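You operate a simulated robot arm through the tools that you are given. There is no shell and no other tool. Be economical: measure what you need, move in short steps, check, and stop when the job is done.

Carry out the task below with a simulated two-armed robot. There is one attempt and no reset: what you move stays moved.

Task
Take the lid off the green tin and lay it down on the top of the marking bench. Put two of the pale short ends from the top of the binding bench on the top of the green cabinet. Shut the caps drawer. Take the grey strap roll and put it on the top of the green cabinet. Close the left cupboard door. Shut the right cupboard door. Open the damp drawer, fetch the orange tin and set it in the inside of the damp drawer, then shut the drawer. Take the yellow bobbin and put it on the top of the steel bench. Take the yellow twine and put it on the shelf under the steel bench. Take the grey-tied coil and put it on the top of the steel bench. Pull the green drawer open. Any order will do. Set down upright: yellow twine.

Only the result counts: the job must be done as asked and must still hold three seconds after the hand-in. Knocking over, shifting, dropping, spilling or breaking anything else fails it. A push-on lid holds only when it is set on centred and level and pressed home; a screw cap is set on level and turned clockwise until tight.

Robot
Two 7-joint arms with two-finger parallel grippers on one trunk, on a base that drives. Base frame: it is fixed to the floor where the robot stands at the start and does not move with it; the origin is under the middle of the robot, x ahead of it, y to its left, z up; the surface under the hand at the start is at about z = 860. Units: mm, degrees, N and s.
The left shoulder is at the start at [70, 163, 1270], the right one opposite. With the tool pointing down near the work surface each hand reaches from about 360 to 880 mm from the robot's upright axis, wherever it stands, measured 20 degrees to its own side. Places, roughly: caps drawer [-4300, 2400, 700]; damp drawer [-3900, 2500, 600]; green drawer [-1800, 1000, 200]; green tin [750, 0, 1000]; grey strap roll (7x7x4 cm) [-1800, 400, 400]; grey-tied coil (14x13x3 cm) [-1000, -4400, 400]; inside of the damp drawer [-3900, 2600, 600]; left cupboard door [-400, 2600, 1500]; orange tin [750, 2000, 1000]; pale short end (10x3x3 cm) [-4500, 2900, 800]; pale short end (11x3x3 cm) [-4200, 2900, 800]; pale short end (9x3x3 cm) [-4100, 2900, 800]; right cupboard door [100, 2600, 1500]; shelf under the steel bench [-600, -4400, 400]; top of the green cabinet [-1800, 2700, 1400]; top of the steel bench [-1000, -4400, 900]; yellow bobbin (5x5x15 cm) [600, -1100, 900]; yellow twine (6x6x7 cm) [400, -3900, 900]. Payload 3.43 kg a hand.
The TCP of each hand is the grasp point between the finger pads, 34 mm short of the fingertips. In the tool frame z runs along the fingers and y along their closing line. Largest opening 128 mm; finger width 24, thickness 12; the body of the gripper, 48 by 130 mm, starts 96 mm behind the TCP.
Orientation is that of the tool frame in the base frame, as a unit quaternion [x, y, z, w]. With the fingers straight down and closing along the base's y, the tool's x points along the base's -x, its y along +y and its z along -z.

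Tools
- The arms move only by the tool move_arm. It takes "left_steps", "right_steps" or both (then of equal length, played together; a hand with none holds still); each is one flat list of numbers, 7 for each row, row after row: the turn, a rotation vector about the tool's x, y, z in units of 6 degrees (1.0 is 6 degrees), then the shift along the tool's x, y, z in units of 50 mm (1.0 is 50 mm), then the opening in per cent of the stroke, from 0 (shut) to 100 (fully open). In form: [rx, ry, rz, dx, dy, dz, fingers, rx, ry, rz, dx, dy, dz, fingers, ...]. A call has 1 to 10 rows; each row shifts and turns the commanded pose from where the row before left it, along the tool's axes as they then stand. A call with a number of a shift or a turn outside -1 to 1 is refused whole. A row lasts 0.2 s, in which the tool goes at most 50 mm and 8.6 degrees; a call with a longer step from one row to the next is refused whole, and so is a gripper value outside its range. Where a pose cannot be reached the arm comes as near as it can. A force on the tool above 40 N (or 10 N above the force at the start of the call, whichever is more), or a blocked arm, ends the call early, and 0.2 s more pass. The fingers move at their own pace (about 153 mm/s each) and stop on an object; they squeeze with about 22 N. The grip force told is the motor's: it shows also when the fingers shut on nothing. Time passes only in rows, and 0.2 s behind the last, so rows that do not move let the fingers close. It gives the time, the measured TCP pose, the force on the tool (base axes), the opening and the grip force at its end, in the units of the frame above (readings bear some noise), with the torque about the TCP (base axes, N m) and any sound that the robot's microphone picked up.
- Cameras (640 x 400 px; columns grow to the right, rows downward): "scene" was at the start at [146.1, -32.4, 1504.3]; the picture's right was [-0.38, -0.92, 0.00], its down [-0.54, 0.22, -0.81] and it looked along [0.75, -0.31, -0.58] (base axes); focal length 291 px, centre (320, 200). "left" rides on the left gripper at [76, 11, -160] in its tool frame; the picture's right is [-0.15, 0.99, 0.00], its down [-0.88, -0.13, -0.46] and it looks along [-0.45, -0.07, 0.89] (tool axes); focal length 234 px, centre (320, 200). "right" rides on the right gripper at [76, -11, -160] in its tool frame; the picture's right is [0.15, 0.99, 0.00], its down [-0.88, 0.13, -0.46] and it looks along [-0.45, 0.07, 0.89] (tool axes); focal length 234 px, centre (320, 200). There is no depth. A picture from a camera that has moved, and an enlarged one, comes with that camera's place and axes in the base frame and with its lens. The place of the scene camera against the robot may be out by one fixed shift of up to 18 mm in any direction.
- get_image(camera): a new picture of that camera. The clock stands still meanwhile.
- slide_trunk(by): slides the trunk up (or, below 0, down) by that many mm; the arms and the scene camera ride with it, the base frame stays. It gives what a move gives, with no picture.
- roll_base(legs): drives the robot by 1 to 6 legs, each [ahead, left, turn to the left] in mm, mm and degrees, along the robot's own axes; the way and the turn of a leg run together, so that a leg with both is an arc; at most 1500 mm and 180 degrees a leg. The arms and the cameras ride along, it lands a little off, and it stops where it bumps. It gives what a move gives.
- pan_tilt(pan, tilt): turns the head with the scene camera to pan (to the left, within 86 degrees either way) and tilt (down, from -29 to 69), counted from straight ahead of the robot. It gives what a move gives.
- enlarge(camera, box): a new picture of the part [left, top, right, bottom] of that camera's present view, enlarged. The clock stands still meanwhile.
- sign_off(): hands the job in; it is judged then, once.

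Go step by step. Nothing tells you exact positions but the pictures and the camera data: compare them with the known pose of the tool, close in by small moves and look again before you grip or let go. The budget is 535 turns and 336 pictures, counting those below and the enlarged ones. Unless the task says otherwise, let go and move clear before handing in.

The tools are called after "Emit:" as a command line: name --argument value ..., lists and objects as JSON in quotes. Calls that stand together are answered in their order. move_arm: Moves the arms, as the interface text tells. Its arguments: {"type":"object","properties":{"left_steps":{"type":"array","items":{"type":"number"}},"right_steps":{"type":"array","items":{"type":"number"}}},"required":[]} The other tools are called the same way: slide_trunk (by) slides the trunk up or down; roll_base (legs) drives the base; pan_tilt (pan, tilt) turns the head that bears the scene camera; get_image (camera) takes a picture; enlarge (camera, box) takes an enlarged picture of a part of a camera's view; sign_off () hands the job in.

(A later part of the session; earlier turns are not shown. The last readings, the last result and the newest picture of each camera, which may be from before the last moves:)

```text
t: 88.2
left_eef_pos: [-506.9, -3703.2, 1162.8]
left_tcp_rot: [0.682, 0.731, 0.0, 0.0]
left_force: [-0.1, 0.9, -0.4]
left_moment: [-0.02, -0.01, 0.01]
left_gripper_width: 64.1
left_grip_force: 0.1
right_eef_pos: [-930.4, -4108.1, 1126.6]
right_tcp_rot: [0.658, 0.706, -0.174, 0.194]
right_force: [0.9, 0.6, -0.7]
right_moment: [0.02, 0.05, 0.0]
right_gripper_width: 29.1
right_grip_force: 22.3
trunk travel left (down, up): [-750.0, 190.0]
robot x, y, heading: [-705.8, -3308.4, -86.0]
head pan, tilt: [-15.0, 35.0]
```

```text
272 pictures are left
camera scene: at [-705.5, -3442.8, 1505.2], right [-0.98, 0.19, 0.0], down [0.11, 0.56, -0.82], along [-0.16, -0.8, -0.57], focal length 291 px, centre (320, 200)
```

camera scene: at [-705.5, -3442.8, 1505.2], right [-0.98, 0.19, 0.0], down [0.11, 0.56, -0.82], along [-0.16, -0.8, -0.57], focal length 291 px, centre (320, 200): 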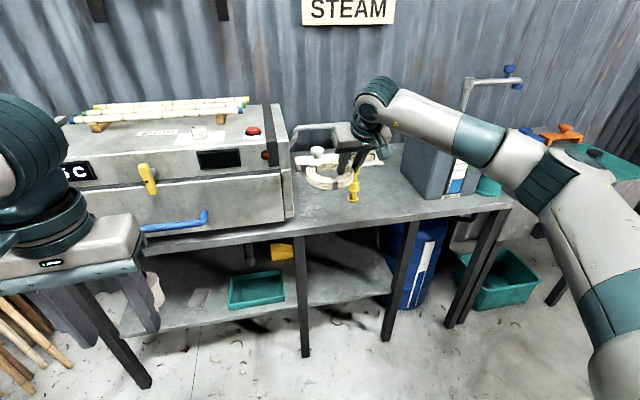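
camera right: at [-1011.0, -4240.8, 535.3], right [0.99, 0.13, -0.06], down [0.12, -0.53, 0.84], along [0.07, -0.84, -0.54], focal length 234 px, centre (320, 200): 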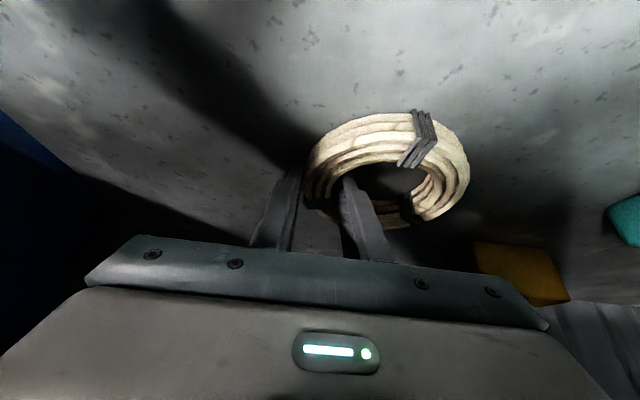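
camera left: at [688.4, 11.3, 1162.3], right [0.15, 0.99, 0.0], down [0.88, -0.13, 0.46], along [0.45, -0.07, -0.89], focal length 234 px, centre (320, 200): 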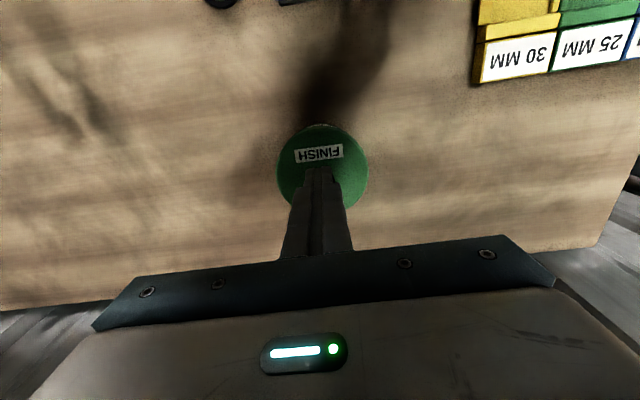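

The base bumped something behind on the right; I'll check the ring and look back there.

Emit:
enlarge --camera "scene" --box '[270, 100, 430, 230]'

Emit:
pan_tilt --pan -86 --tilt 40

Emit:
get_image --camera "scene"

```text
3.08 times, centred on (350, 165) of scene
camera zoom: at [-705.5, -3442.8, 1505.2], right [-0.98, 0.19, 0.0], down [0.11, 0.56, -0.82], along [-0.16, -0.8, -0.57], focal length 896 px, centre (228, 308)
```

zoom: 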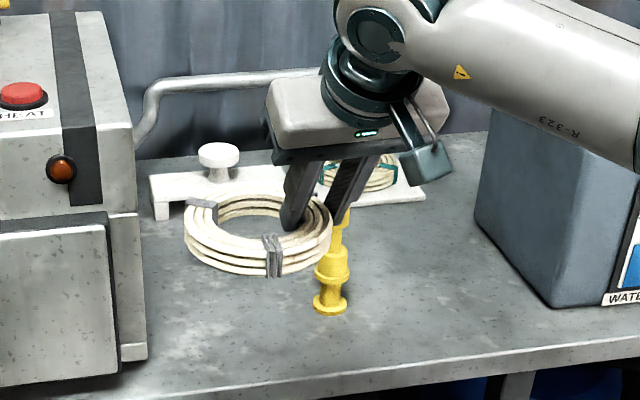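

```text
t: 89.6
left_eef_pos: [-507.5, -3703.7, 1162.5]
left_tcp_rot: [0.682, 0.731, 0.0, 0.0]
left_force: [0.1, 0.5, 0.3]
left_moment: [0.01, -0.01, 0.0]
left_gripper_width: 64.0
left_grip_force: 0.2
right_eef_pos: [-930.1, -4108.4, 1127.8]
right_tcp_rot: [0.658, 0.706, -0.173, 0.194]
right_force: [0.0, -0.2, 0.6]
right_moment: [0.01, 0.04, -0.02]
right_gripper_width: 29.3
right_grip_force: 22.1
trunk travel left (down, up): [-750.0, 190.0]
robot x, y, heading: [-709.8, -3309.3, -85.9]
head pan, tilt: [-85.9, 40.0]
```

```text
270 pictures are left
camera scene: at [-772.7, -3368.1, 1497.7], right [-0.14, 0.99, 0.0], down [0.64, 0.09, -0.77], along [-0.76, -0.11, -0.64], focal length 291 px, centre (320, 200)
```

scene: 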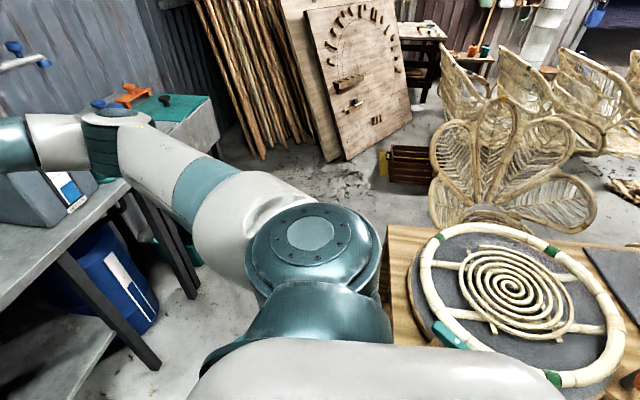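

The table looks untouched. I'll drive forward and straighten up so that the ring is over the free spot at (-890, -4260).

Emit:
roll_base --legs '[[100, 30, 0], [60, 0, -4]]'

Emit:
pan_tilt --pan -15 --tilt 40

Emit:
get_image --camera "scene"

Emit:
get_image --camera "right"

```text
t: 91.3
left_eef_pos: [-495.2, -3869.2, 1163.2]
left_tcp_rot: [0.706, 0.708, -0.002, 0.001]
left_force: [-0.8, -0.1, -0.3]
left_moment: [-0.02, 0.04, -0.02]
left_gripper_width: 64.0
left_grip_force: 0.1
right_eef_pos: [-943.1, -4243.0, 1129.9]
right_tcp_rot: [0.682, 0.683, -0.182, 0.188]
right_force: [0.1, 0.5, 0.1]
right_moment: [-0.02, 0.05, 0.0]
right_gripper_width: 29.1
right_grip_force: 21.4
trunk travel left (down, up): [-750.0, 190.0]
robot x, y, heading: [-670.1, -3461.6, -90.0]
head pan, tilt: [-85.9, 40.0]
```

```text
t: 92.8
left_eef_pos: [-496.1, -3872.3, 1163.1]
left_tcp_rot: [0.706, 0.708, 0.0, 0.0]
left_force: [-0.6, 0.8, -0.3]
left_moment: [-0.03, 0.0, -0.02]
left_gripper_width: 63.9
left_grip_force: 0.0
right_eef_pos: [-944.7, -4244.5, 1126.8]
right_tcp_rot: [0.682, 0.683, -0.18, 0.188]
right_force: [0.7, -0.1, -0.1]
right_moment: [0.03, 0.01, -0.01]
right_gripper_width: 29.1
right_grip_force: 21.8
trunk travel left (down, up): [-750.0, 190.0]
robot x, y, heading: [-666.0, -3462.6, -90.0]
head pan, tilt: [-15.0, 40.0]
```

```text
269 pictures are left
camera scene: at [-675.5, -3594.1, 1497.7], right [-0.97, 0.26, 0.0], down [0.17, 0.62, -0.77], along [-0.2, -0.74, -0.64], focal length 291 px, centre (320, 200)
```

scene: 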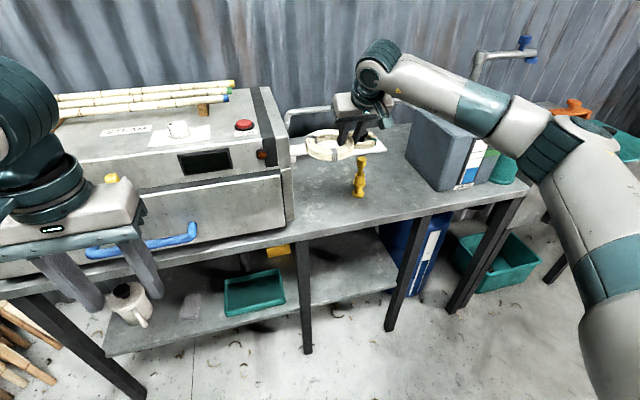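

```text
268 pictures are left
camera right: at [-957.0, -4100.0, 1227.3], right [0.99, 0.13, -0.06], down [0.12, -0.53, 0.84], along [0.08, -0.84, -0.54], focal length 234 px, centre (320, 200)
```

right: 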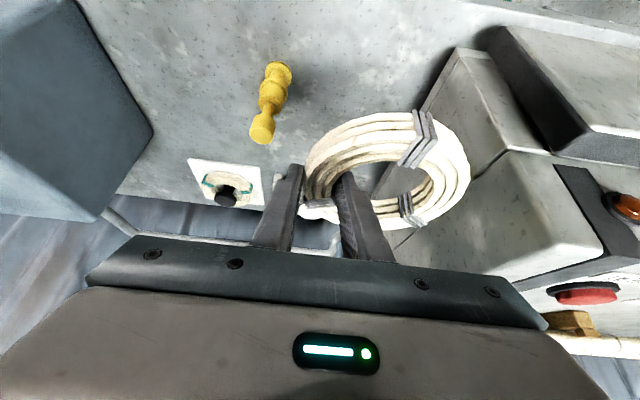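

Emit:
move_arm --right_steps '[0, 0, 0, 0.4, 0, 0.7, 0, 0, 0, 0, 0.45, 0, 0.78, 0, 0, 0, 0, 0.45, 0, 0.78, 0, 0, 0, 0, 0.4, 0, 0.7, 0]'

Emit:
enlarge --camera "scene" --box '[260, 100, 440, 250]'

Emit:
get_image --camera "right"

```text
t: 93.8
left_eef_pos: [-497.2, -3873.7, 1162.2]
left_tcp_rot: [0.706, 0.708, -0.001, 0.0]
left_force: [-0.7, -1.0, -0.7]
left_moment: [-0.01, -0.03, 0.01]
left_gripper_width: 64.0
left_grip_force: 0.0
right_eef_pos: [-943.6, -4246.1, 955.8]
right_tcp_rot: [0.682, 0.683, -0.18, 0.188]
right_force: [0.6, -0.6, -0.8]
right_moment: [0.02, 0.01, -0.01]
right_gripper_width: 29.2
right_grip_force: 22.0
trunk travel left (down, up): [-750.0, 190.0]
robot x, y, heading: [-666.6, -3461.3, -90.3]
head pan, tilt: [-15.0, 40.0]
```

```text
2.67 times, centred on (350, 175) of scene
camera zoom: at [-675.9, -3594.9, 1497.7], right [-0.97, 0.26, 0.0], down [0.17, 0.62, -0.77], along [-0.2, -0.74, -0.64], focal length 777 px, centre (240, 267)
```

zoom: 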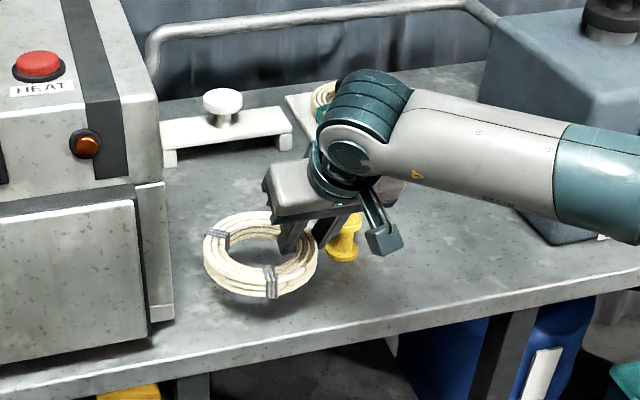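

```text
266 pictures are left
camera right: at [-953.9, -4100.5, 1056.4], right [0.99, 0.13, -0.06], down [0.12, -0.53, 0.84], along [0.08, -0.84, -0.54], focal length 234 px, centre (320, 200)
```

right: 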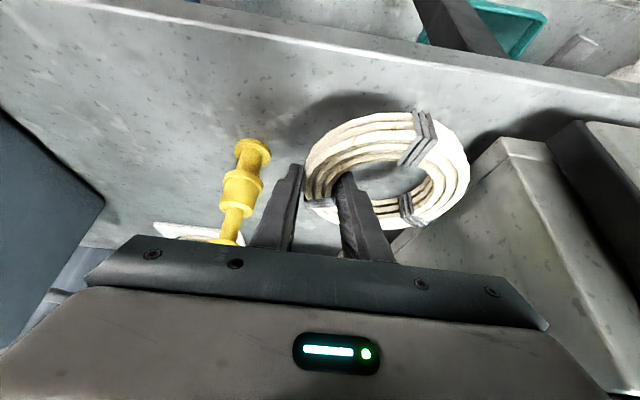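

Emit:
move_arm --right_steps '[0, 0, 0, 0.25, 0, 0.43, 0, 0, 0, 0, 0.15, 0, 0.26, 0, 0, 0, 0, 0.05, 0, 0.09, 0, 0, 0, 0, 0.05, 0, 0.09, 0]'

Emit:
enlarge --camera "scene" --box '[260, 100, 440, 250]'

```text
t: 94.8
left_eef_pos: [-496.2, -3872.4, 1162.3]
left_tcp_rot: [0.706, 0.708, 0.0, 0.0]
left_force: [1.0, 0.8, 0.5]
left_moment: [0.03, 0.04, 0.0]
left_gripper_width: 64.1
left_grip_force: 0.1
right_eef_pos: [-942.4, -4248.3, 905.2]
right_tcp_rot: [0.683, 0.683, -0.18, 0.187]
right_force: [0.1, 0.2, -0.2]
right_moment: [0.03, 0.0, 0.01]
right_gripper_width: 28.8
right_grip_force: 21.9
trunk travel left (down, up): [-750.0, 190.0]
robot x, y, heading: [-668.1, -3462.4, -89.9]
head pan, tilt: [-15.0, 40.0]
```

```text
2.67 times, centred on (350, 175) of scene
camera zoom: at [-675.5, -3594.5, 1497.7], right [-0.97, 0.26, 0.0], down [0.17, 0.62, -0.77], along [-0.2, -0.74, -0.64], focal length 777 px, centre (240, 267)
```

zoom: 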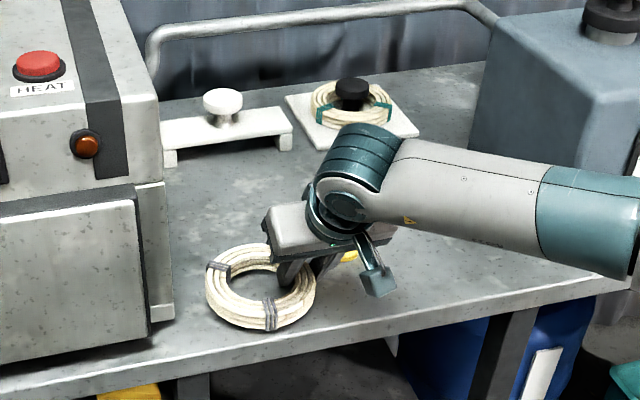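

Emit:
move_arm --right_steps '[0, 0, 0, 0.03, 0, 0.052, 0, 0, 0, 0, 0.03, 0, 0.052, 0, 0, 0, 0, 0.03, 0, 0.052, 0, 0, 0, 0, 0, 0, 0, 0]'

Emit:
enlarge --camera "scene" --box '[260, 130, 400, 250]'

```text
t: 95.8
left_eef_pos: [-495.9, -3873.0, 1162.5]
left_tcp_rot: [0.706, 0.708, 0.001, 0.0]
left_force: [-0.3, 0.5, 0.8]
left_moment: [-0.03, -0.01, 0.0]
left_gripper_width: 64.0
left_grip_force: 0.0
right_eef_pos: [-943.2, -4246.7, 898.3]
right_tcp_rot: [0.682, 0.683, -0.179, 0.187]
right_force: [0.5, -0.3, -0.9]
right_moment: [0.0, 0.02, -0.04]
right_gripper_width: 29.2
right_grip_force: 22.0
trunk travel left (down, up): [-750.0, 190.0]
robot x, y, heading: [-670.3, -3460.6, -89.9]
head pan, tilt: [-15.0, 40.0]
```

```text
3.33 times, centred on (330, 190) of scene
camera zoom: at [-675.4, -3594.1, 1497.7], right [-0.97, 0.26, 0.0], down [0.17, 0.62, -0.77], along [-0.2, -0.74, -0.64], focal length 971 px, centre (287, 233)
```

zoom: 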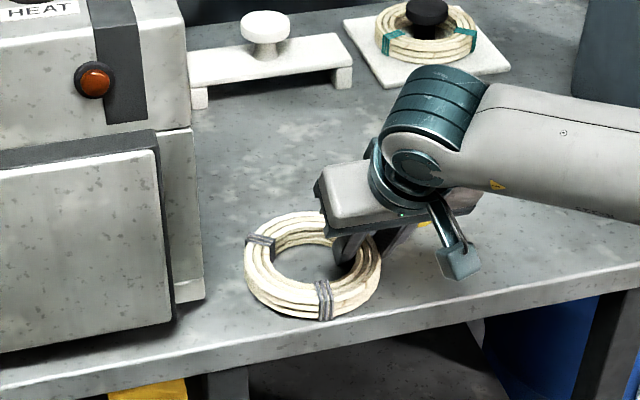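

Emit:
move_arm --right_steps '[0, 0, 0, 0.03, 0, 0.052, 0, 0, 0, 0, 0.03, 0, 0.052, 0, 0, 0, 0, 0, 0, 0, 0]'

```text
t: 96.5
left_eef_pos: [-496.8, -3870.6, 1162.8]
left_tcp_rot: [0.706, 0.708, 0.0, 0.0]
left_force: [0.2, -0.7, 0.7]
left_moment: [0.02, -0.03, 0.02]
left_gripper_width: 64.1
left_grip_force: 0.1
right_eef_pos: [-942.0, -4246.1, 896.7]
right_tcp_rot: [0.683, 0.682, -0.182, 0.189]
right_force: [-3.8, -4.8, 19.5]
right_moment: [0.29, 0.21, 0.08]
right_gripper_width: 29.1
right_grip_force: 21.6
trunk travel left (down, up): [-750.0, 190.0]
robot x, y, heading: [-665.9, -3462.9, -90.1]
head pan, tilt: [-15.0, 40.0]
```

Touching down. Opening and withdrawing along the tool axis.

Emit:
move_arm --right_steps '[0, 0, 0, -0.02, 0, -0.035, 0, 0, 0, 0, 0, 0, 0, 55, 0, 0, 0, 0, 0, 0, 55, 0, 0, 0, 0, 0, -0.3, 55, 0, 0, 0, 0, 0, -0.5, 55, 0, 0, 0, -0.2, 0, -0.8, 55, 0, 0, 0, -0.3, 0, -0.8, 55]'

Emit:
get_image --camera "scene"

```text
t: 98.2
left_eef_pos: [-496.4, -3871.7, 1163.7]
left_tcp_rot: [0.706, 0.708, -0.001, 0.001]
left_force: [0.0, -0.1, 0.2]
left_moment: [0.0, -0.01, -0.03]
left_gripper_width: 63.8
left_grip_force: 0.2
right_eef_pos: [-943.1, -4206.0, 1009.8]
right_tcp_rot: [0.683, 0.683, -0.18, 0.188]
right_force: [-0.4, 0.0, 0.0]
right_moment: [0.01, 0.01, 0.02]
right_gripper_width: 70.1
right_grip_force: 0.1
trunk travel left (down, up): [-750.0, 190.0]
robot x, y, heading: [-670.0, -3463.8, -90.1]
head pan, tilt: [-15.0, 40.0]
```

```text
263 pictures are left
camera scene: at [-675.2, -3593.2, 1497.7], right [-0.97, 0.26, 0.0], down [0.17, 0.62, -0.77], along [-0.2, -0.74, -0.64], focal length 291 px, centre (320, 200)
```

scene: 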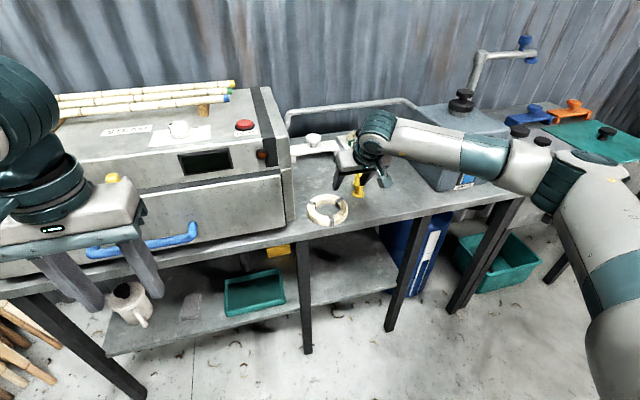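

Coil and bobbin are on the steel bench. I'll retract and straighten the right hand.

Emit:
move_arm --right_steps '[0, 0, 0, -0.5, 0, -0.8, 55, 0, 0.8, 0, -0.4, 0, -0.8, 55, 0, 0.8, 0, -0.3, 0, -0.9, 55, 0, 0.8, 0, 0.2, 0, -0.9, 55, 0, 0.8, 0, 0.8, 0, -0.3, 55, 0, 0.8, 0, 0.8, 0, 0, 55, 0, 0.85, 0, 0.9, 0, 0, 55, 0, 0, 0, 0.9, 0, 0, 55, 0, 0, 0, 0.9, 0, 0, 55, 0, 0, 0, 0.9, 0, 0, 55]'

Emit:
pan_tilt --pan 60 --tilt 30

Emit:
get_image --camera "scene"

```text
t: 100.3
left_eef_pos: [-496.2, -3871.1, 1163.7]
left_tcp_rot: [0.706, 0.708, -0.001, 0.001]
left_force: [-0.4, 0.4, 0.3]
left_moment: [-0.01, 0.0, 0.0]
left_gripper_width: 64.0
left_grip_force: 0.0
right_eef_pos: [-946.0, -3914.8, 1175.8]
right_tcp_rot: [0.705, 0.709, -0.003, 0.011]
right_force: [0.2, 0.1, 1.1]
right_moment: [-0.01, -0.01, 0.02]
right_gripper_width: 70.4
right_grip_force: 0.0
trunk travel left (down, up): [-750.0, 190.0]
robot x, y, heading: [-665.5, -3464.2, -90.1]
head pan, tilt: [-15.0, 40.0]
```

```text
t: 101.8
left_eef_pos: [-495.9, -3871.8, 1162.7]
left_tcp_rot: [0.706, 0.708, -0.001, 0.0]
left_force: [-0.4, -0.2, 0.7]
left_moment: [0.02, 0.01, -0.04]
left_gripper_width: 64.0
left_grip_force: 0.2
right_eef_pos: [-946.2, -3916.0, 1175.1]
right_tcp_rot: [0.706, 0.708, -0.003, 0.011]
right_force: [1.6, -0.3, 0.0]
right_moment: [-0.01, 0.0, -0.01]
right_gripper_width: 70.4
right_grip_force: 0.1
trunk travel left (down, up): [-750.0, 190.0]
robot x, y, heading: [-668.7, -3464.9, -90.2]
head pan, tilt: [60.0, 30.0]
```

```text
262 pictures are left
camera scene: at [-575.1, -3557.2, 1513.1], right [-0.5, -0.87, 0.0], down [-0.43, 0.25, -0.87], along [0.75, -0.43, -0.5], focal length 291 px, centre (320, 200)
```

scene: 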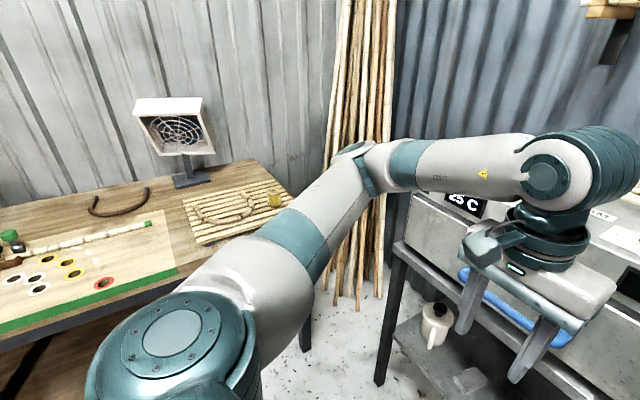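

Emit:
roll_base --legs '[[0, 480, 0], [0, 0, 45]]'

Emit:
pan_tilt --pan 8 --tilt 38

Emit:
get_image --camera "scene"

Emit:
get_image --camera "left"

```text
t: 106.7
left_eef_pos: [213.7, -3633.7, 1162.4]
left_tcp_rot: [0.386, 0.922, 0.0, 0.001]
left_force: [-0.1, 0.3, -0.4]
left_moment: [0.0, 0.0, 0.0]
left_gripper_width: 64.2
left_grip_force: 0.0
right_eef_pos: [-76.2, -3980.6, 1176.7]
right_tcp_rot: [0.385, 0.923, 0.001, 0.011]
right_force: [0.3, 0.3, -0.4]
right_moment: [-0.01, -0.01, 0.01]
right_gripper_width: 70.3
right_grip_force: 0.0
trunk travel left (down, up): [-750.0, 190.0]
robot x, y, heading: [-195.4, -3461.4, -45.3]
head pan, tilt: [60.0, 30.0]
```

```text
t: 107.9
left_eef_pos: [213.6, -3634.5, 1161.8]
left_tcp_rot: [0.386, 0.922, 0.0, 0.001]
left_force: [-0.2, -0.3, 0.0]
left_moment: [0.03, 0.0, -0.04]
left_gripper_width: 64.1
left_grip_force: 0.0
right_eef_pos: [-76.7, -3981.1, 1175.4]
right_tcp_rot: [0.386, 0.923, 0.0, 0.011]
right_force: [-0.2, -0.5, -0.2]
right_moment: [0.02, -0.02, 0.0]
right_gripper_width: 70.3
right_grip_force: 0.1
trunk travel left (down, up): [-750.0, 190.0]
robot x, y, heading: [-195.3, -3462.7, -45.4]
head pan, tilt: [8.0, 38.0]
```

```text
261 pictures are left
camera scene: at [-77.5, -3549.4, 1500.7], right [-0.61, -0.79, 0.0], down [-0.49, 0.37, -0.79], along [0.63, -0.48, -0.62], focal length 291 px, centre (320, 200)
```

scene: 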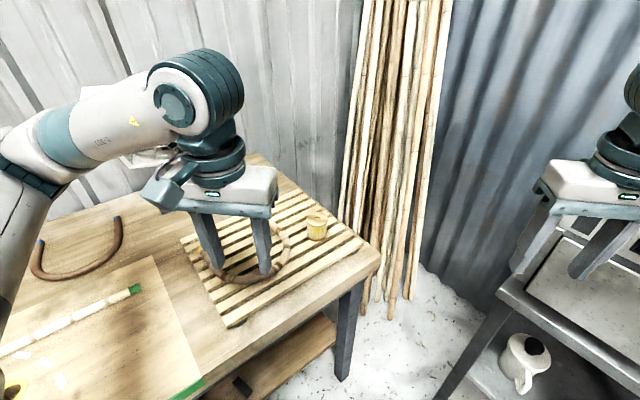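

```text
260 pictures are left
camera left: at [168.2, -3571.9, 1321.5], right [0.81, 0.59, 0.0], down [0.52, -0.72, 0.46], along [0.27, -0.37, -0.89], focal length 234 px, centre (320, 200)
```

left: 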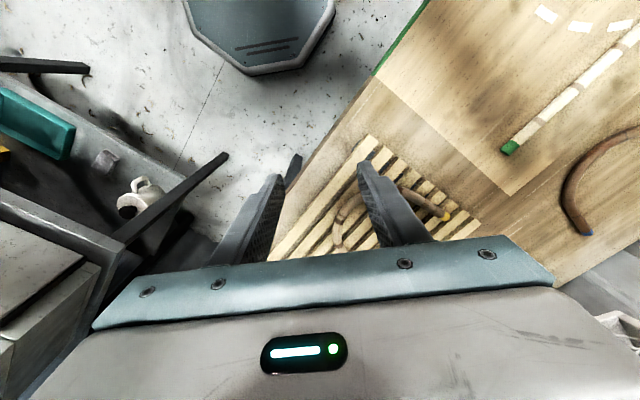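

Emit:
enlarge --camera "scene" --box '[250, 180, 390, 290]'

```text
3.64 times, centred on (320, 235) of scene
camera zoom: at [-77.5, -3549.4, 1500.7], right [-0.61, -0.79, 0.0], down [-0.49, 0.37, -0.79], along [0.63, -0.48, -0.62], focal length 1059 px, centre (320, 73)
```

zoom: 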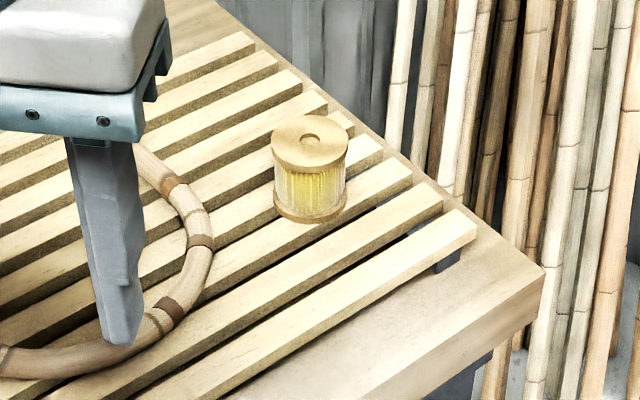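

Twine is at about (393, -3896), standing on a slatted rack at z≈895. I'll bring the left hand in, tilted 45° forward, so that it can also set it down upright on the shelf.

Emit:
move_arm --left_steps '[0, 0, 0, -0.9, -0.28, 0, 75, 0, 0, 0, -0.9, -0.28, 0, 75, 0, 0, 0, -0.9, -0.28, 0, 75, 0, 0, 0, -0.9, -0.28, 0, 75]'

Emit:
move_arm --left_steps '[0, -0.94, 0, 0, 0, 0, 75, 0, -0.94, 0, 0, 0, 0, 75, 0, -0.94, 0, 0, 0, 0, 75, 0, -0.94, 0, 0, 0, 0, 75, 0, -0.94, 0, 0, 0, 0, 75, 0, -0.94, 0, 0, 0, 0, 75, 0, -0.94, 0, 0, 0, 0, 75, 0, -0.94, 0, 0, 0, 0, 75]'

Emit:
get_image --camera "left"

Emit:
get_image --camera "scene"

```text
t: 108.9
left_eef_pos: [301.9, -3801.2, 1160.6]
left_tcp_rot: [0.386, 0.922, 0.001, 0.0]
left_force: [0.4, 0.0, 0.6]
left_moment: [0.04, -0.01, 0.0]
left_gripper_width: 95.9
left_grip_force: 0.1
right_eef_pos: [-76.8, -3983.1, 1173.4]
right_tcp_rot: [0.386, 0.922, 0.002, 0.011]
right_force: [0.0, -0.3, 0.0]
right_moment: [0.02, 0.0, -0.04]
right_gripper_width: 70.6
right_grip_force: 0.1
trunk travel left (down, up): [-750.0, 190.0]
robot x, y, heading: [-196.1, -3462.6, -45.4]
head pan, tilt: [8.0, 38.0]
```

```text
t: 110.7
left_eef_pos: [299.6, -3800.3, 1161.9]
left_tcp_rot: [0.356, 0.851, -0.149, 0.355]
left_force: [0.4, -0.2, 0.4]
left_moment: [0.0, 0.03, 0.02]
left_gripper_width: 95.9
left_grip_force: 0.0
right_eef_pos: [-76.7, -3981.5, 1176.0]
right_tcp_rot: [0.385, 0.923, 0.001, 0.01]
right_force: [0.6, -0.2, -0.8]
right_moment: [0.01, 0.02, -0.02]
right_gripper_width: 70.3
right_grip_force: 0.1
trunk travel left (down, up): [-750.0, 190.0]
robot x, y, heading: [-193.9, -3463.2, -45.6]
head pan, tilt: [8.0, 38.0]
```

```text
258 pictures are left
camera left: at [190.8, -3674.2, 1220.5], right [0.78, 0.62, 0.1], down [0.12, -0.3, 0.95], along [0.62, -0.72, -0.31], focal length 234 px, centre (320, 200)
```

left: 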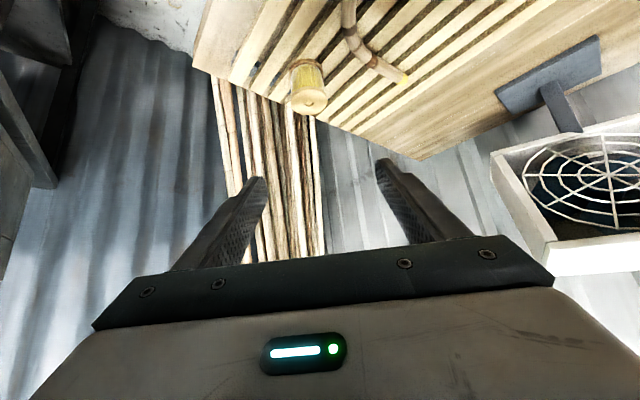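

```text
257 pictures are left
camera scene: at [-77.7, -3549.3, 1500.8], right [-0.61, -0.79, 0.0], down [-0.49, 0.37, -0.79], along [0.63, -0.48, -0.62], focal length 291 px, centre (320, 200)
```

scene: 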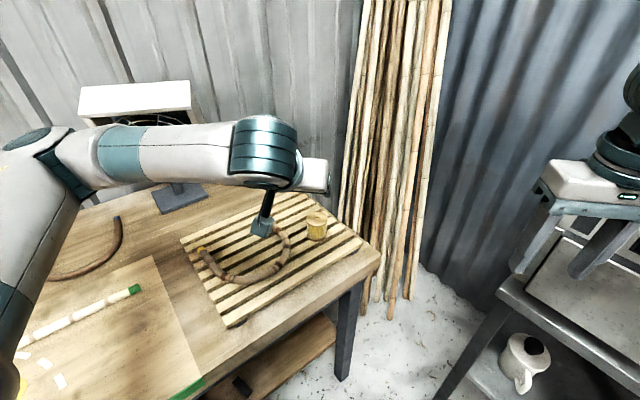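

Emit:
move_arm --left_steps '[0, 0, 0, 0.7, -0.06, 0.7, 75, 0, 0, 0, 0.7, -0.06, 0.7, 75, 0, 0, 0, 0, 0, 0.8, 75, 0, 0, 0, 0, 0, 0.8, 75, 0, 0, 0, 0, 0, 0.8, 75]'

Emit:
get_image --camera "left"

Emit:
enlarge --camera "scene" --box '[220, 140, 380, 290]'

```text
t: 111.9
left_eef_pos: [356.6, -3867.4, 979.2]
left_tcp_rot: [0.357, 0.851, -0.149, 0.355]
left_force: [0.5, -0.5, 0.0]
left_moment: [0.0, -0.01, 0.03]
left_gripper_width: 96.3
left_grip_force: 0.0
right_eef_pos: [-76.0, -3980.2, 1174.2]
right_tcp_rot: [0.385, 0.923, 0.001, 0.011]
right_force: [0.1, -0.9, 0.1]
right_moment: [-0.01, 0.03, 0.0]
right_gripper_width: 70.5
right_grip_force: 0.1
trunk travel left (down, up): [-750.0, 190.0]
robot x, y, heading: [-193.1, -3465.7, -45.5]
head pan, tilt: [8.0, 38.0]
```

```text
256 pictures are left
camera left: at [247.7, -3740.0, 1036.7], right [0.78, 0.62, 0.1], down [0.12, -0.3, 0.95], along [0.62, -0.72, -0.31], focal length 234 px, centre (320, 200)
```

left: 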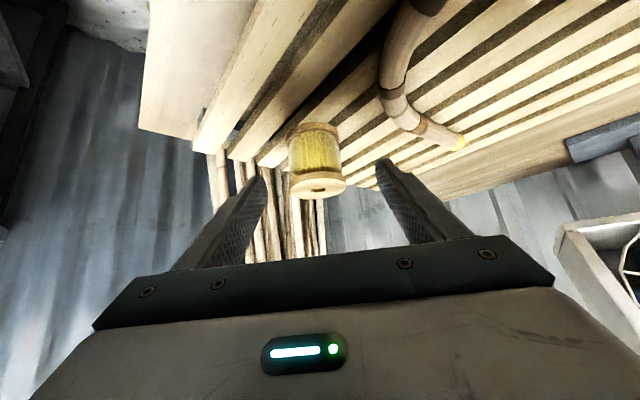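

```text
2.67 times, centred on (300, 215) of scene
camera zoom: at [-77.1, -3550.2, 1500.7], right [-0.61, -0.79, 0.0], down [-0.49, 0.38, -0.79], along [0.62, -0.48, -0.62], focal length 777 px, centre (373, 160)
```

zoom: 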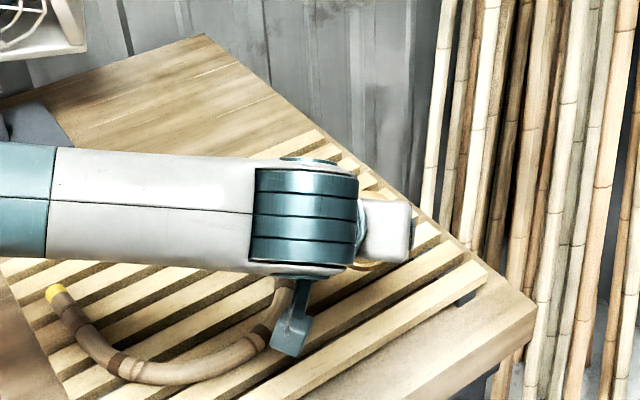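

Emit:
move_arm --left_steps '[0, 0, 0, 0, -0.05, 0.6, 75, 0, 0, 0, 0, 0, 0.6, 75, 0, 0, 0, 0, 0, 0.4, 75]'

Emit:
get_image --camera "left"

```text
t: 112.7
left_eef_pos: [394.7, -3909.8, 923.4]
left_tcp_rot: [0.356, 0.852, -0.148, 0.355]
left_force: [0.2, -0.3, 0.1]
left_moment: [0.01, 0.01, -0.04]
left_gripper_width: 96.1
left_grip_force: 0.1
right_eef_pos: [-77.1, -3980.8, 1177.1]
right_tcp_rot: [0.385, 0.923, 0.001, 0.01]
right_force: [-0.3, -1.2, 0.6]
right_moment: [-0.02, 0.02, 0.02]
right_gripper_width: 70.7
right_grip_force: 0.0
trunk travel left (down, up): [-750.0, 190.0]
robot x, y, heading: [-194.0, -3463.1, -45.5]
head pan, tilt: [8.0, 38.0]
```

```text
254 pictures are left
camera left: at [285.2, -3782.9, 981.9], right [0.78, 0.62, 0.1], down [0.12, -0.3, 0.95], along [0.62, -0.72, -0.31], focal length 234 px, centre (320, 200)
```

left: 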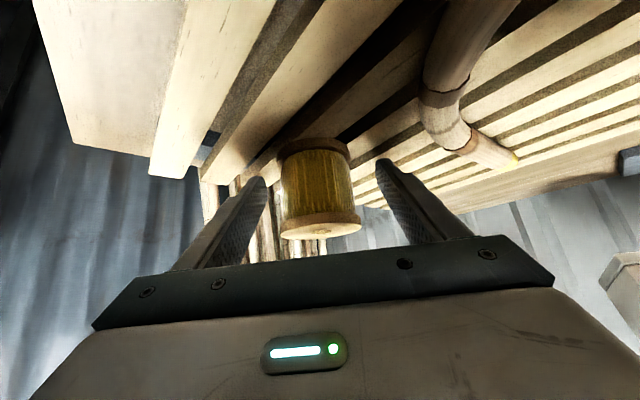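

Emit:
move_arm --left_steps '[0, 0, 0, 0, 0, 0, 0, 0, 0, 0, 0, 0, 0, 0, 0, 0, 0, 0, 0, 0, 0, 0, 0, 0, 0, 0, 0, 0]'

Emit:
get_image --camera "left"

```text
t: 113.7
left_eef_pos: [392.4, -3908.2, 923.9]
left_tcp_rot: [0.356, 0.852, -0.149, 0.354]
left_force: [-0.2, -0.1, 0.2]
left_moment: [-0.03, 0.0, -0.01]
left_gripper_width: 58.2
left_grip_force: 22.2
right_eef_pos: [-76.4, -3980.8, 1176.2]
right_tcp_rot: [0.385, 0.923, 0.001, 0.011]
right_force: [-0.8, -0.8, -0.3]
right_moment: [0.0, 0.01, 0.01]
right_gripper_width: 70.5
right_grip_force: 0.0
trunk travel left (down, up): [-750.0, 190.0]
robot x, y, heading: [-201.5, -3459.7, -45.6]
head pan, tilt: [8.0, 38.0]
```

```text
253 pictures are left
camera left: at [285.0, -3782.8, 982.1], right [0.78, 0.62, 0.1], down [0.12, -0.3, 0.95], along [0.62, -0.72, -0.31], focal length 234 px, centre (320, 200)
```

left: 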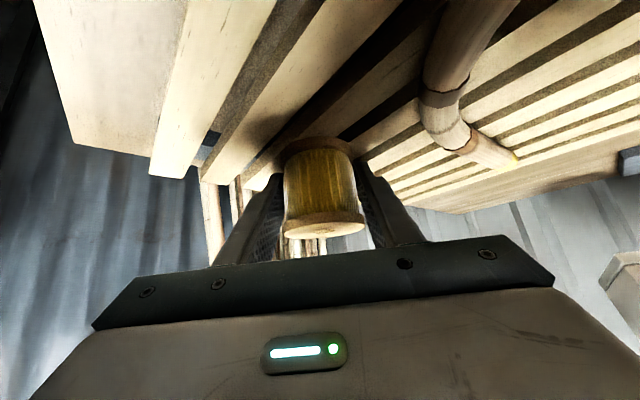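

Spool gripped. Lifting and retracting.

Emit:
move_arm --left_steps '[0, 0, 0, -0.3, 0, -0.3, 0, 0, 0, 0, -0.6, 0, -0.6, 0, 0, 0, 0, -0.6, 0, -0.6, 0, 0, 0, 0, -0.6, 0, -0.6, 0, 0, 0, 0, -0.6, 0, -0.6, 0, 0, 0, 0, 0.3, 0.2, -0.6, 0, 0, 0, 0, 0.3, 0.2, -0.6, 0]'

Emit:
get_image --camera "left"

Emit:
get_image --camera "scene"

```text
t: 115.3
left_eef_pos: [361.8, -3847.7, 1136.3]
left_tcp_rot: [0.356, 0.852, -0.148, 0.355]
left_force: [-0.2, 0.3, -0.2]
left_moment: [0.01, -0.01, -0.03]
left_gripper_width: 58.0
left_grip_force: 22.0
right_eef_pos: [-76.7, -3979.5, 1177.1]
right_tcp_rot: [0.386, 0.923, 0.001, 0.011]
right_force: [-0.8, 1.1, 0.0]
right_moment: [-0.03, 0.04, -0.03]
right_gripper_width: 70.4
right_grip_force: 0.0
trunk travel left (down, up): [-750.0, 190.0]
robot x, y, heading: [-196.8, -3460.8, -45.4]
head pan, tilt: [8.0, 38.0]
```

```text
252 pictures are left
camera left: at [252.8, -3721.4, 1194.3], right [0.78, 0.62, 0.1], down [0.12, -0.3, 0.95], along [0.62, -0.72, -0.31], focal length 234 px, centre (320, 200)
```

left: 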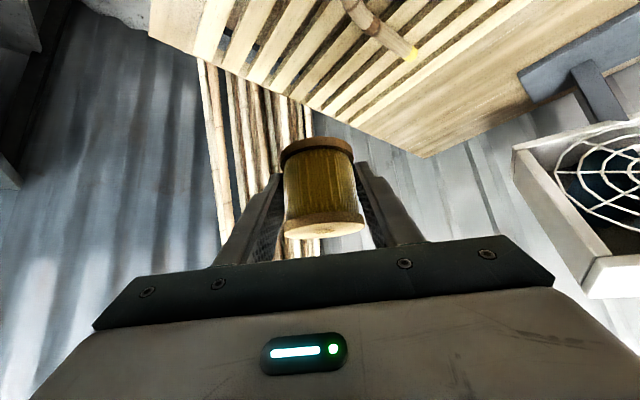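

```text
251 pictures are left
camera scene: at [-78.0, -3548.2, 1500.8], right [-0.61, -0.79, 0.0], down [-0.49, 0.37, -0.79], along [0.63, -0.48, -0.62], focal length 291 px, centre (320, 200)
```

scene: 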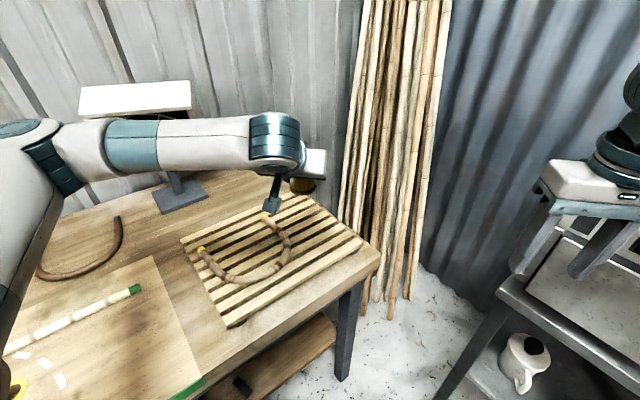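

Emit:
roll_base --legs '[[-220, 0, 0], [0, 0, -45]]'

Emit:
move_arm --left_steps '[0, 0, 0, 0.3, -0.7, -0.3, 0, 0, 0, 0, 0.3, -0.7, -0.3, 0, 0, 0, 0, 0.3, -0.7, -0.3, 0, 0, 0, 0, 0.3, -0.7, -0.3, 0, 0, 0, 0, 0.3, -0.7, -0.3, 0, 0, 0, 0, 0, -0.7, 0, 0]'

Emit:
slide_trunk --by -300

Emit:
slide_trunk --by -300

```text
t: 119.0
left_eef_pos: [-231.3, -3974.4, 1135.5]
left_tcp_rot: [0.657, 0.648, -0.274, 0.27]
left_force: [-0.4, -0.2, -1.3]
left_moment: [-0.03, -0.02, 0.0]
left_gripper_width: 58.0
left_grip_force: 22.1
right_eef_pos: [-634.9, -3756.0, 1174.7]
right_tcp_rot: [0.711, 0.703, -0.002, 0.01]
right_force: [0.4, 0.2, -0.1]
right_moment: [-0.01, -0.01, 0.0]
right_gripper_width: 70.4
right_grip_force: 0.1
trunk travel left (down, up): [-750.0, 190.0]
robot x, y, heading: [-349.5, -3304.0, -90.6]
head pan, tilt: [8.0, 38.0]
```

```text
t: 120.5
left_eef_pos: [-442.7, -3866.6, 1135.9]
left_tcp_rot: [0.658, 0.648, -0.272, 0.27]
left_force: [-1.9, -0.7, -1.5]
left_moment: [-0.03, 0.01, 0.01]
left_gripper_width: 58.0
left_grip_force: 21.9
right_eef_pos: [-637.4, -3754.3, 1175.5]
right_tcp_rot: [0.711, 0.703, -0.003, 0.01]
right_force: [-0.4, -1.0, 0.5]
right_moment: [-0.01, -0.02, -0.01]
right_gripper_width: 70.3
right_grip_force: 0.0
trunk travel left (down, up): [-750.0, 190.0]
robot x, y, heading: [-352.3, -3304.9, -90.9]
head pan, tilt: [8.0, 38.0]
```

```text
t: 123.5
left_eef_pos: [-442.1, -3865.2, 837.0]
left_tcp_rot: [0.656, 0.649, -0.273, 0.27]
left_force: [0.4, 0.2, -0.6]
left_moment: [0.03, -0.01, 0.03]
left_gripper_width: 57.7
left_grip_force: 21.3
right_eef_pos: [-635.7, -3755.2, 876.0]
right_tcp_rot: [0.711, 0.703, -0.004, 0.01]
right_force: [0.3, -0.1, 0.0]
right_moment: [0.03, -0.01, -0.01]
right_gripper_width: 70.7
right_grip_force: 0.0
trunk travel left (down, up): [-450.0, 490.0]
robot x, y, heading: [-350.9, -3310.3, -90.8]
head pan, tilt: [8.0, 38.0]
```

```text
t: 126.5
left_eef_pos: [-440.5, -3865.6, 535.9]
left_tcp_rot: [0.657, 0.649, -0.274, 0.269]
left_force: [0.7, -0.7, -0.8]
left_moment: [-0.03, 0.03, -0.04]
left_gripper_width: 57.8
left_grip_force: 21.5
right_eef_pos: [-634.3, -3755.7, 575.2]
right_tcp_rot: [0.711, 0.703, -0.004, 0.01]
right_force: [-0.1, 0.1, 0.0]
right_moment: [0.01, -0.02, 0.01]
right_gripper_width: 70.4
right_grip_force: 0.1
trunk travel left (down, up): [-150.0, 790.0]
robot x, y, heading: [-350.8, -3305.8, -90.8]
head pan, tilt: [8.0, 38.0]
```

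Emit:
roll_base --legs '[[215, 0, 0.8], [0, -490, 0]]'

Emit:
pan_tilt --pan 0 --tilt 35

Emit:
get_image --camera "scene"

Emit:
get_image --camera "left"

```text
t: 130.6
left_eef_pos: [-914.0, -4087.6, 535.0]
left_tcp_rot: [0.65, 0.655, -0.271, 0.273]
left_force: [-0.4, -0.1, -1.1]
left_moment: [-0.01, -0.01, 0.0]
left_gripper_width: 57.5
left_grip_force: 22.7
right_eef_pos: [-1111.3, -3980.0, 575.5]
right_tcp_rot: [0.704, 0.71, -0.003, 0.009]
right_force: [0.2, 0.2, 0.1]
right_moment: [-0.02, -0.02, -0.03]
right_gripper_width: 70.4
right_grip_force: 0.0
trunk travel left (down, up): [-150.0, 790.0]
robot x, y, heading: [-832.3, -3522.9, -90.1]
head pan, tilt: [8.0, 38.0]
```

```text
t: 131.3
left_eef_pos: [-914.9, -4086.8, 535.2]
left_tcp_rot: [0.651, 0.655, -0.271, 0.272]
left_force: [-0.7, 0.2, -1.0]
left_moment: [0.05, 0.0, 0.0]
left_gripper_width: 57.9
left_grip_force: 22.0
right_eef_pos: [-1111.2, -3980.1, 575.8]
right_tcp_rot: [0.703, 0.711, -0.002, 0.01]
right_force: [-0.3, 0.6, -0.2]
right_moment: [0.0, 0.01, 0.01]
right_gripper_width: 70.4
right_grip_force: 0.1
trunk travel left (down, up): [-150.0, 790.0]
robot x, y, heading: [-835.0, -3526.7, -89.6]
head pan, tilt: [0.0, 35.0]
```

```text
250 pictures are left
camera scene: at [-819.6, -3662.1, 905.3], right [-1.0, -0.01, 0.0], down [0.0, 0.57, -0.82], along [0.0, -0.82, -0.57], focal length 291 px, centre (320, 200)
```

scene: 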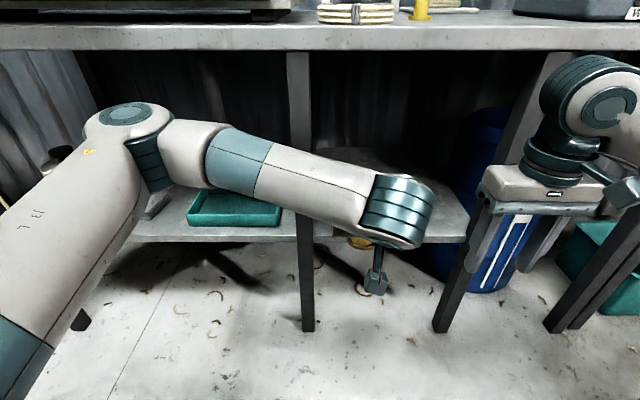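

```text
249 pictures are left
camera left: at [-904.9, -3920.9, 593.6], right [0.99, -0.1, 0.1], down [-0.13, -0.3, 0.95], along [-0.06, -0.95, -0.31], focal length 234 px, centre (320, 200)
```

left: 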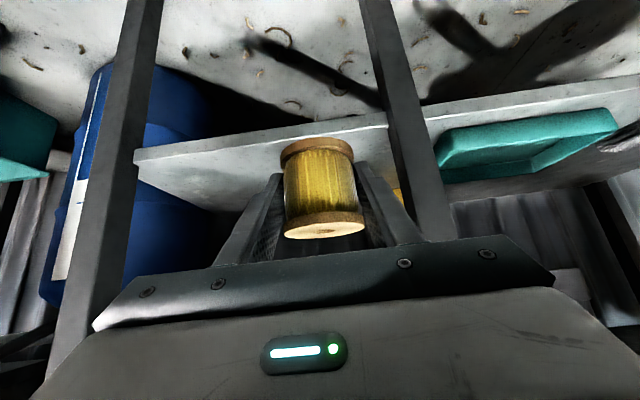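

Emit:
move_arm --left_steps '[0, 0, 0, -0.6, -0.15, 0.6, 0, 0, 0, 0, -0.6, -0.15, 0.6, 0, 0, 0, 0, -0.6, -0.15, 0.6, 0, 0, 0, 0, -0.6, -0.15, 0.6, 0, 0, 0, 0, -0.6, -0.15, 0.6, 0]'

Emit:
get_image --camera "scene"

Emit:
get_image --camera "left"

```text
t: 132.5
left_eef_pos: [-951.7, -4302.0, 533.4]
left_tcp_rot: [0.651, 0.655, -0.271, 0.272]
left_force: [0.4, -0.2, 0.0]
left_moment: [0.0, -0.03, -0.02]
left_gripper_width: 57.9
left_grip_force: 21.7
right_eef_pos: [-1111.3, -3980.0, 576.2]
right_tcp_rot: [0.704, 0.71, -0.002, 0.01]
right_force: [-0.7, -0.2, -1.3]
right_moment: [-0.01, 0.01, 0.04]
right_gripper_width: 70.5
right_grip_force: 0.1
trunk travel left (down, up): [-150.0, 790.0]
robot x, y, heading: [-834.0, -3527.5, -89.5]
head pan, tilt: [0.0, 35.0]
```

```text
248 pictures are left
camera scene: at [-819.6, -3662.2, 905.2], right [-1.0, -0.01, 0.0], down [0.0, 0.57, -0.82], along [0.0, -0.82, -0.57], focal length 291 px, centre (320, 200)
```

scene: 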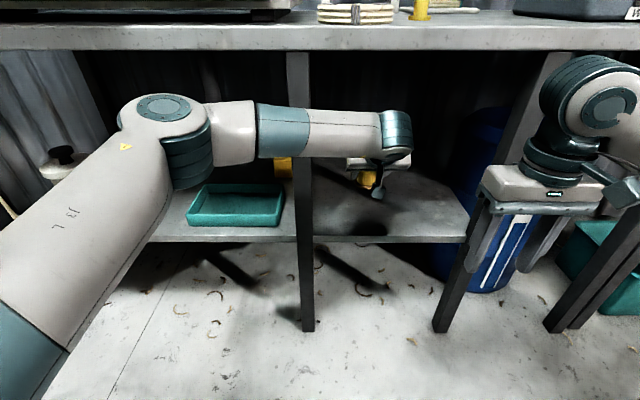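

```text
247 pictures are left
camera left: at [-941.6, -4136.2, 591.7], right [0.99, -0.1, 0.1], down [-0.13, -0.3, 0.95], along [-0.06, -0.95, -0.31], focal length 234 px, centre (320, 200)
```

left: 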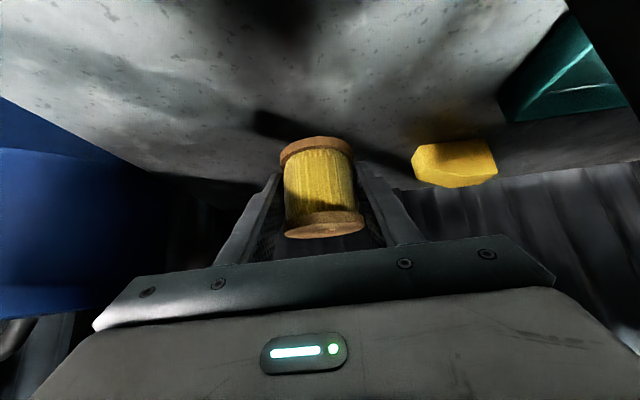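

Emit:
move_arm --left_steps '[0, 0, 0, 0.5, 0, 0.5, 0, 0, 0, 0, 0.4, 0, 0.4, 0, 0, 0, 0, 0.1, 0, 0.1, 0, 0, 0, 0, 0.05, 0, 0.05, 0]'

Emit:
get_image --camera "left"

Emit:
get_image --camera "scene"

```text
t: 133.5
left_eef_pos: [-952.0, -4299.8, 461.3]
left_tcp_rot: [0.651, 0.655, -0.271, 0.273]
left_force: [0.7, 0.6, -0.5]
left_moment: [0.04, 0.0, 0.0]
left_gripper_width: 57.9
left_grip_force: 21.6
right_eef_pos: [-1110.6, -3979.2, 574.1]
right_tcp_rot: [0.704, 0.71, -0.003, 0.011]
right_force: [1.4, -0.6, -0.7]
right_moment: [0.02, 0.02, -0.03]
right_gripper_width: 70.6
right_grip_force: 0.2
trunk travel left (down, up): [-150.0, 790.0]
robot x, y, heading: [-835.9, -3527.7, -89.7]
head pan, tilt: [0.0, 35.0]
```

```text
246 pictures are left
camera left: at [-941.2, -4133.8, 519.6], right [0.99, -0.1, 0.1], down [-0.13, -0.3, 0.95], along [-0.06, -0.95, -0.31], focal length 234 px, centre (320, 200)
```

left: 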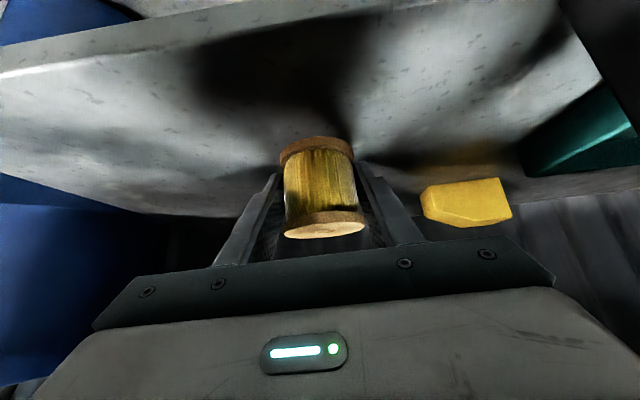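

```text
245 pictures are left
camera scene: at [-819.6, -3662.2, 905.3], right [-1.0, -0.01, 0.0], down [0.0, 0.57, -0.82], along [0.0, -0.82, -0.57], focal length 291 px, centre (320, 200)
```

scene: 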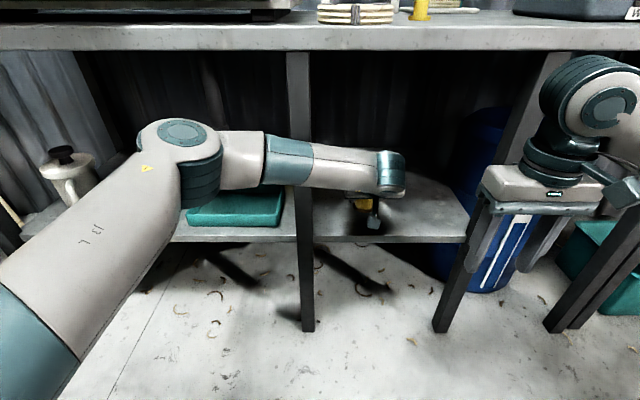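

Emit:
move_arm --left_steps '[0, 0, 0, 0.06, 0, 0.06, 0, 0, 0, 0, 0.06, 0, 0.06, 0, 0, 0, 0, 0, 0, 0, 0]'

Emit:
move_arm --left_steps '[0, 0, 0, 0.05, 0, 0.05, 0, 0, 0, 0, 0.05, 0, 0.05, 0, 0, 0, 0, 0, 0, 0, 0]'

Emit:
get_image --camera "left"

```text
t: 134.3
left_eef_pos: [-951.8, -4300.2, 454.0]
left_tcp_rot: [0.651, 0.655, -0.27, 0.272]
left_force: [0.4, 0.4, -0.9]
left_moment: [-0.02, 0.0, 0.0]
left_gripper_width: 57.7
left_grip_force: 22.0
right_eef_pos: [-1110.9, -3980.5, 574.8]
right_tcp_rot: [0.704, 0.71, -0.002, 0.01]
right_force: [0.3, -0.8, 0.6]
right_moment: [0.0, 0.02, 0.0]
right_gripper_width: 70.4
right_grip_force: 0.0
trunk travel left (down, up): [-150.0, 790.0]
robot x, y, heading: [-833.6, -3527.0, -89.8]
head pan, tilt: [0.0, 35.0]
```

```text
t: 135.1
left_eef_pos: [-951.1, -4301.0, 445.5]
left_tcp_rot: [0.65, 0.655, -0.271, 0.273]
left_force: [-0.5, -0.5, -0.5]
left_moment: [0.01, 0.0, 0.04]
left_gripper_width: 57.9
left_grip_force: 22.6
right_eef_pos: [-1110.7, -3978.9, 574.9]
right_tcp_rot: [0.704, 0.71, -0.002, 0.01]
right_force: [0.2, 0.3, 0.2]
right_moment: [0.01, -0.01, -0.01]
right_gripper_width: 70.5
right_grip_force: 0.1
trunk travel left (down, up): [-150.0, 790.0]
robot x, y, heading: [-838.5, -3523.8, -89.9]
head pan, tilt: [0.0, 35.0]
```

```text
244 pictures are left
camera left: at [-941.3, -4134.1, 503.8], right [0.99, -0.1, 0.1], down [-0.13, -0.3, 0.95], along [-0.06, -0.95, -0.31], focal length 234 px, centre (320, 200)
```

left: 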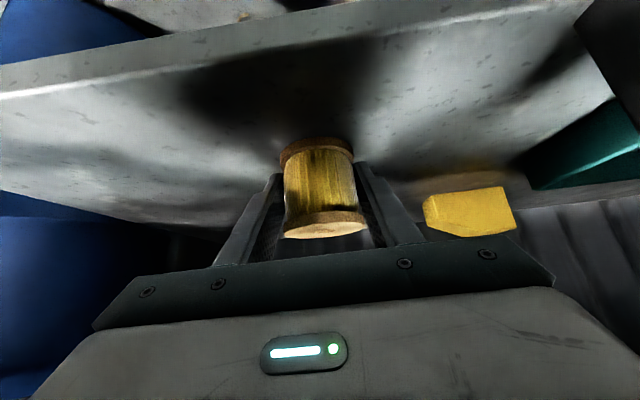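

Emit:
move_arm --left_steps '[0, 0, 0, 0.04, 0, 0.04, 0, 0, 0, 0, 0.04, 0, 0.04, 0, 0, 0, 0, 0, 0, 0, 0]'

Emit:
enlarge --camera "left" --box '[240, 100, 400, 260]'

```text
t: 135.9
left_eef_pos: [-950.6, -4300.2, 440.5]
left_tcp_rot: [0.65, 0.656, -0.27, 0.273]
left_force: [0.8, -0.1, -0.7]
left_moment: [-0.02, 0.01, -0.05]
left_gripper_width: 57.8
left_grip_force: 21.3
right_eef_pos: [-1111.0, -3979.3, 575.0]
right_tcp_rot: [0.704, 0.71, -0.002, 0.01]
right_force: [0.0, 0.3, -0.7]
right_moment: [0.0, 0.01, 0.03]
right_gripper_width: 70.8
right_grip_force: 0.1
trunk travel left (down, up): [-150.0, 790.0]
robot x, y, heading: [-836.7, -3527.2, -89.5]
head pan, tilt: [0.0, 35.0]
```

```text
2.50 times, centred on (320, 180) of left
camera zoom: at [-941.0, -4133.9, 498.4], right [0.99, -0.1, 0.1], down [-0.13, -0.3, 0.95], along [-0.06, -0.95, -0.31], focal length 585 px, centre (320, 250)
```

zoom: 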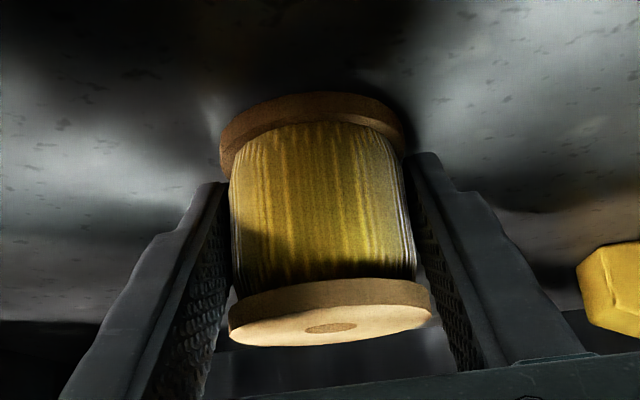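

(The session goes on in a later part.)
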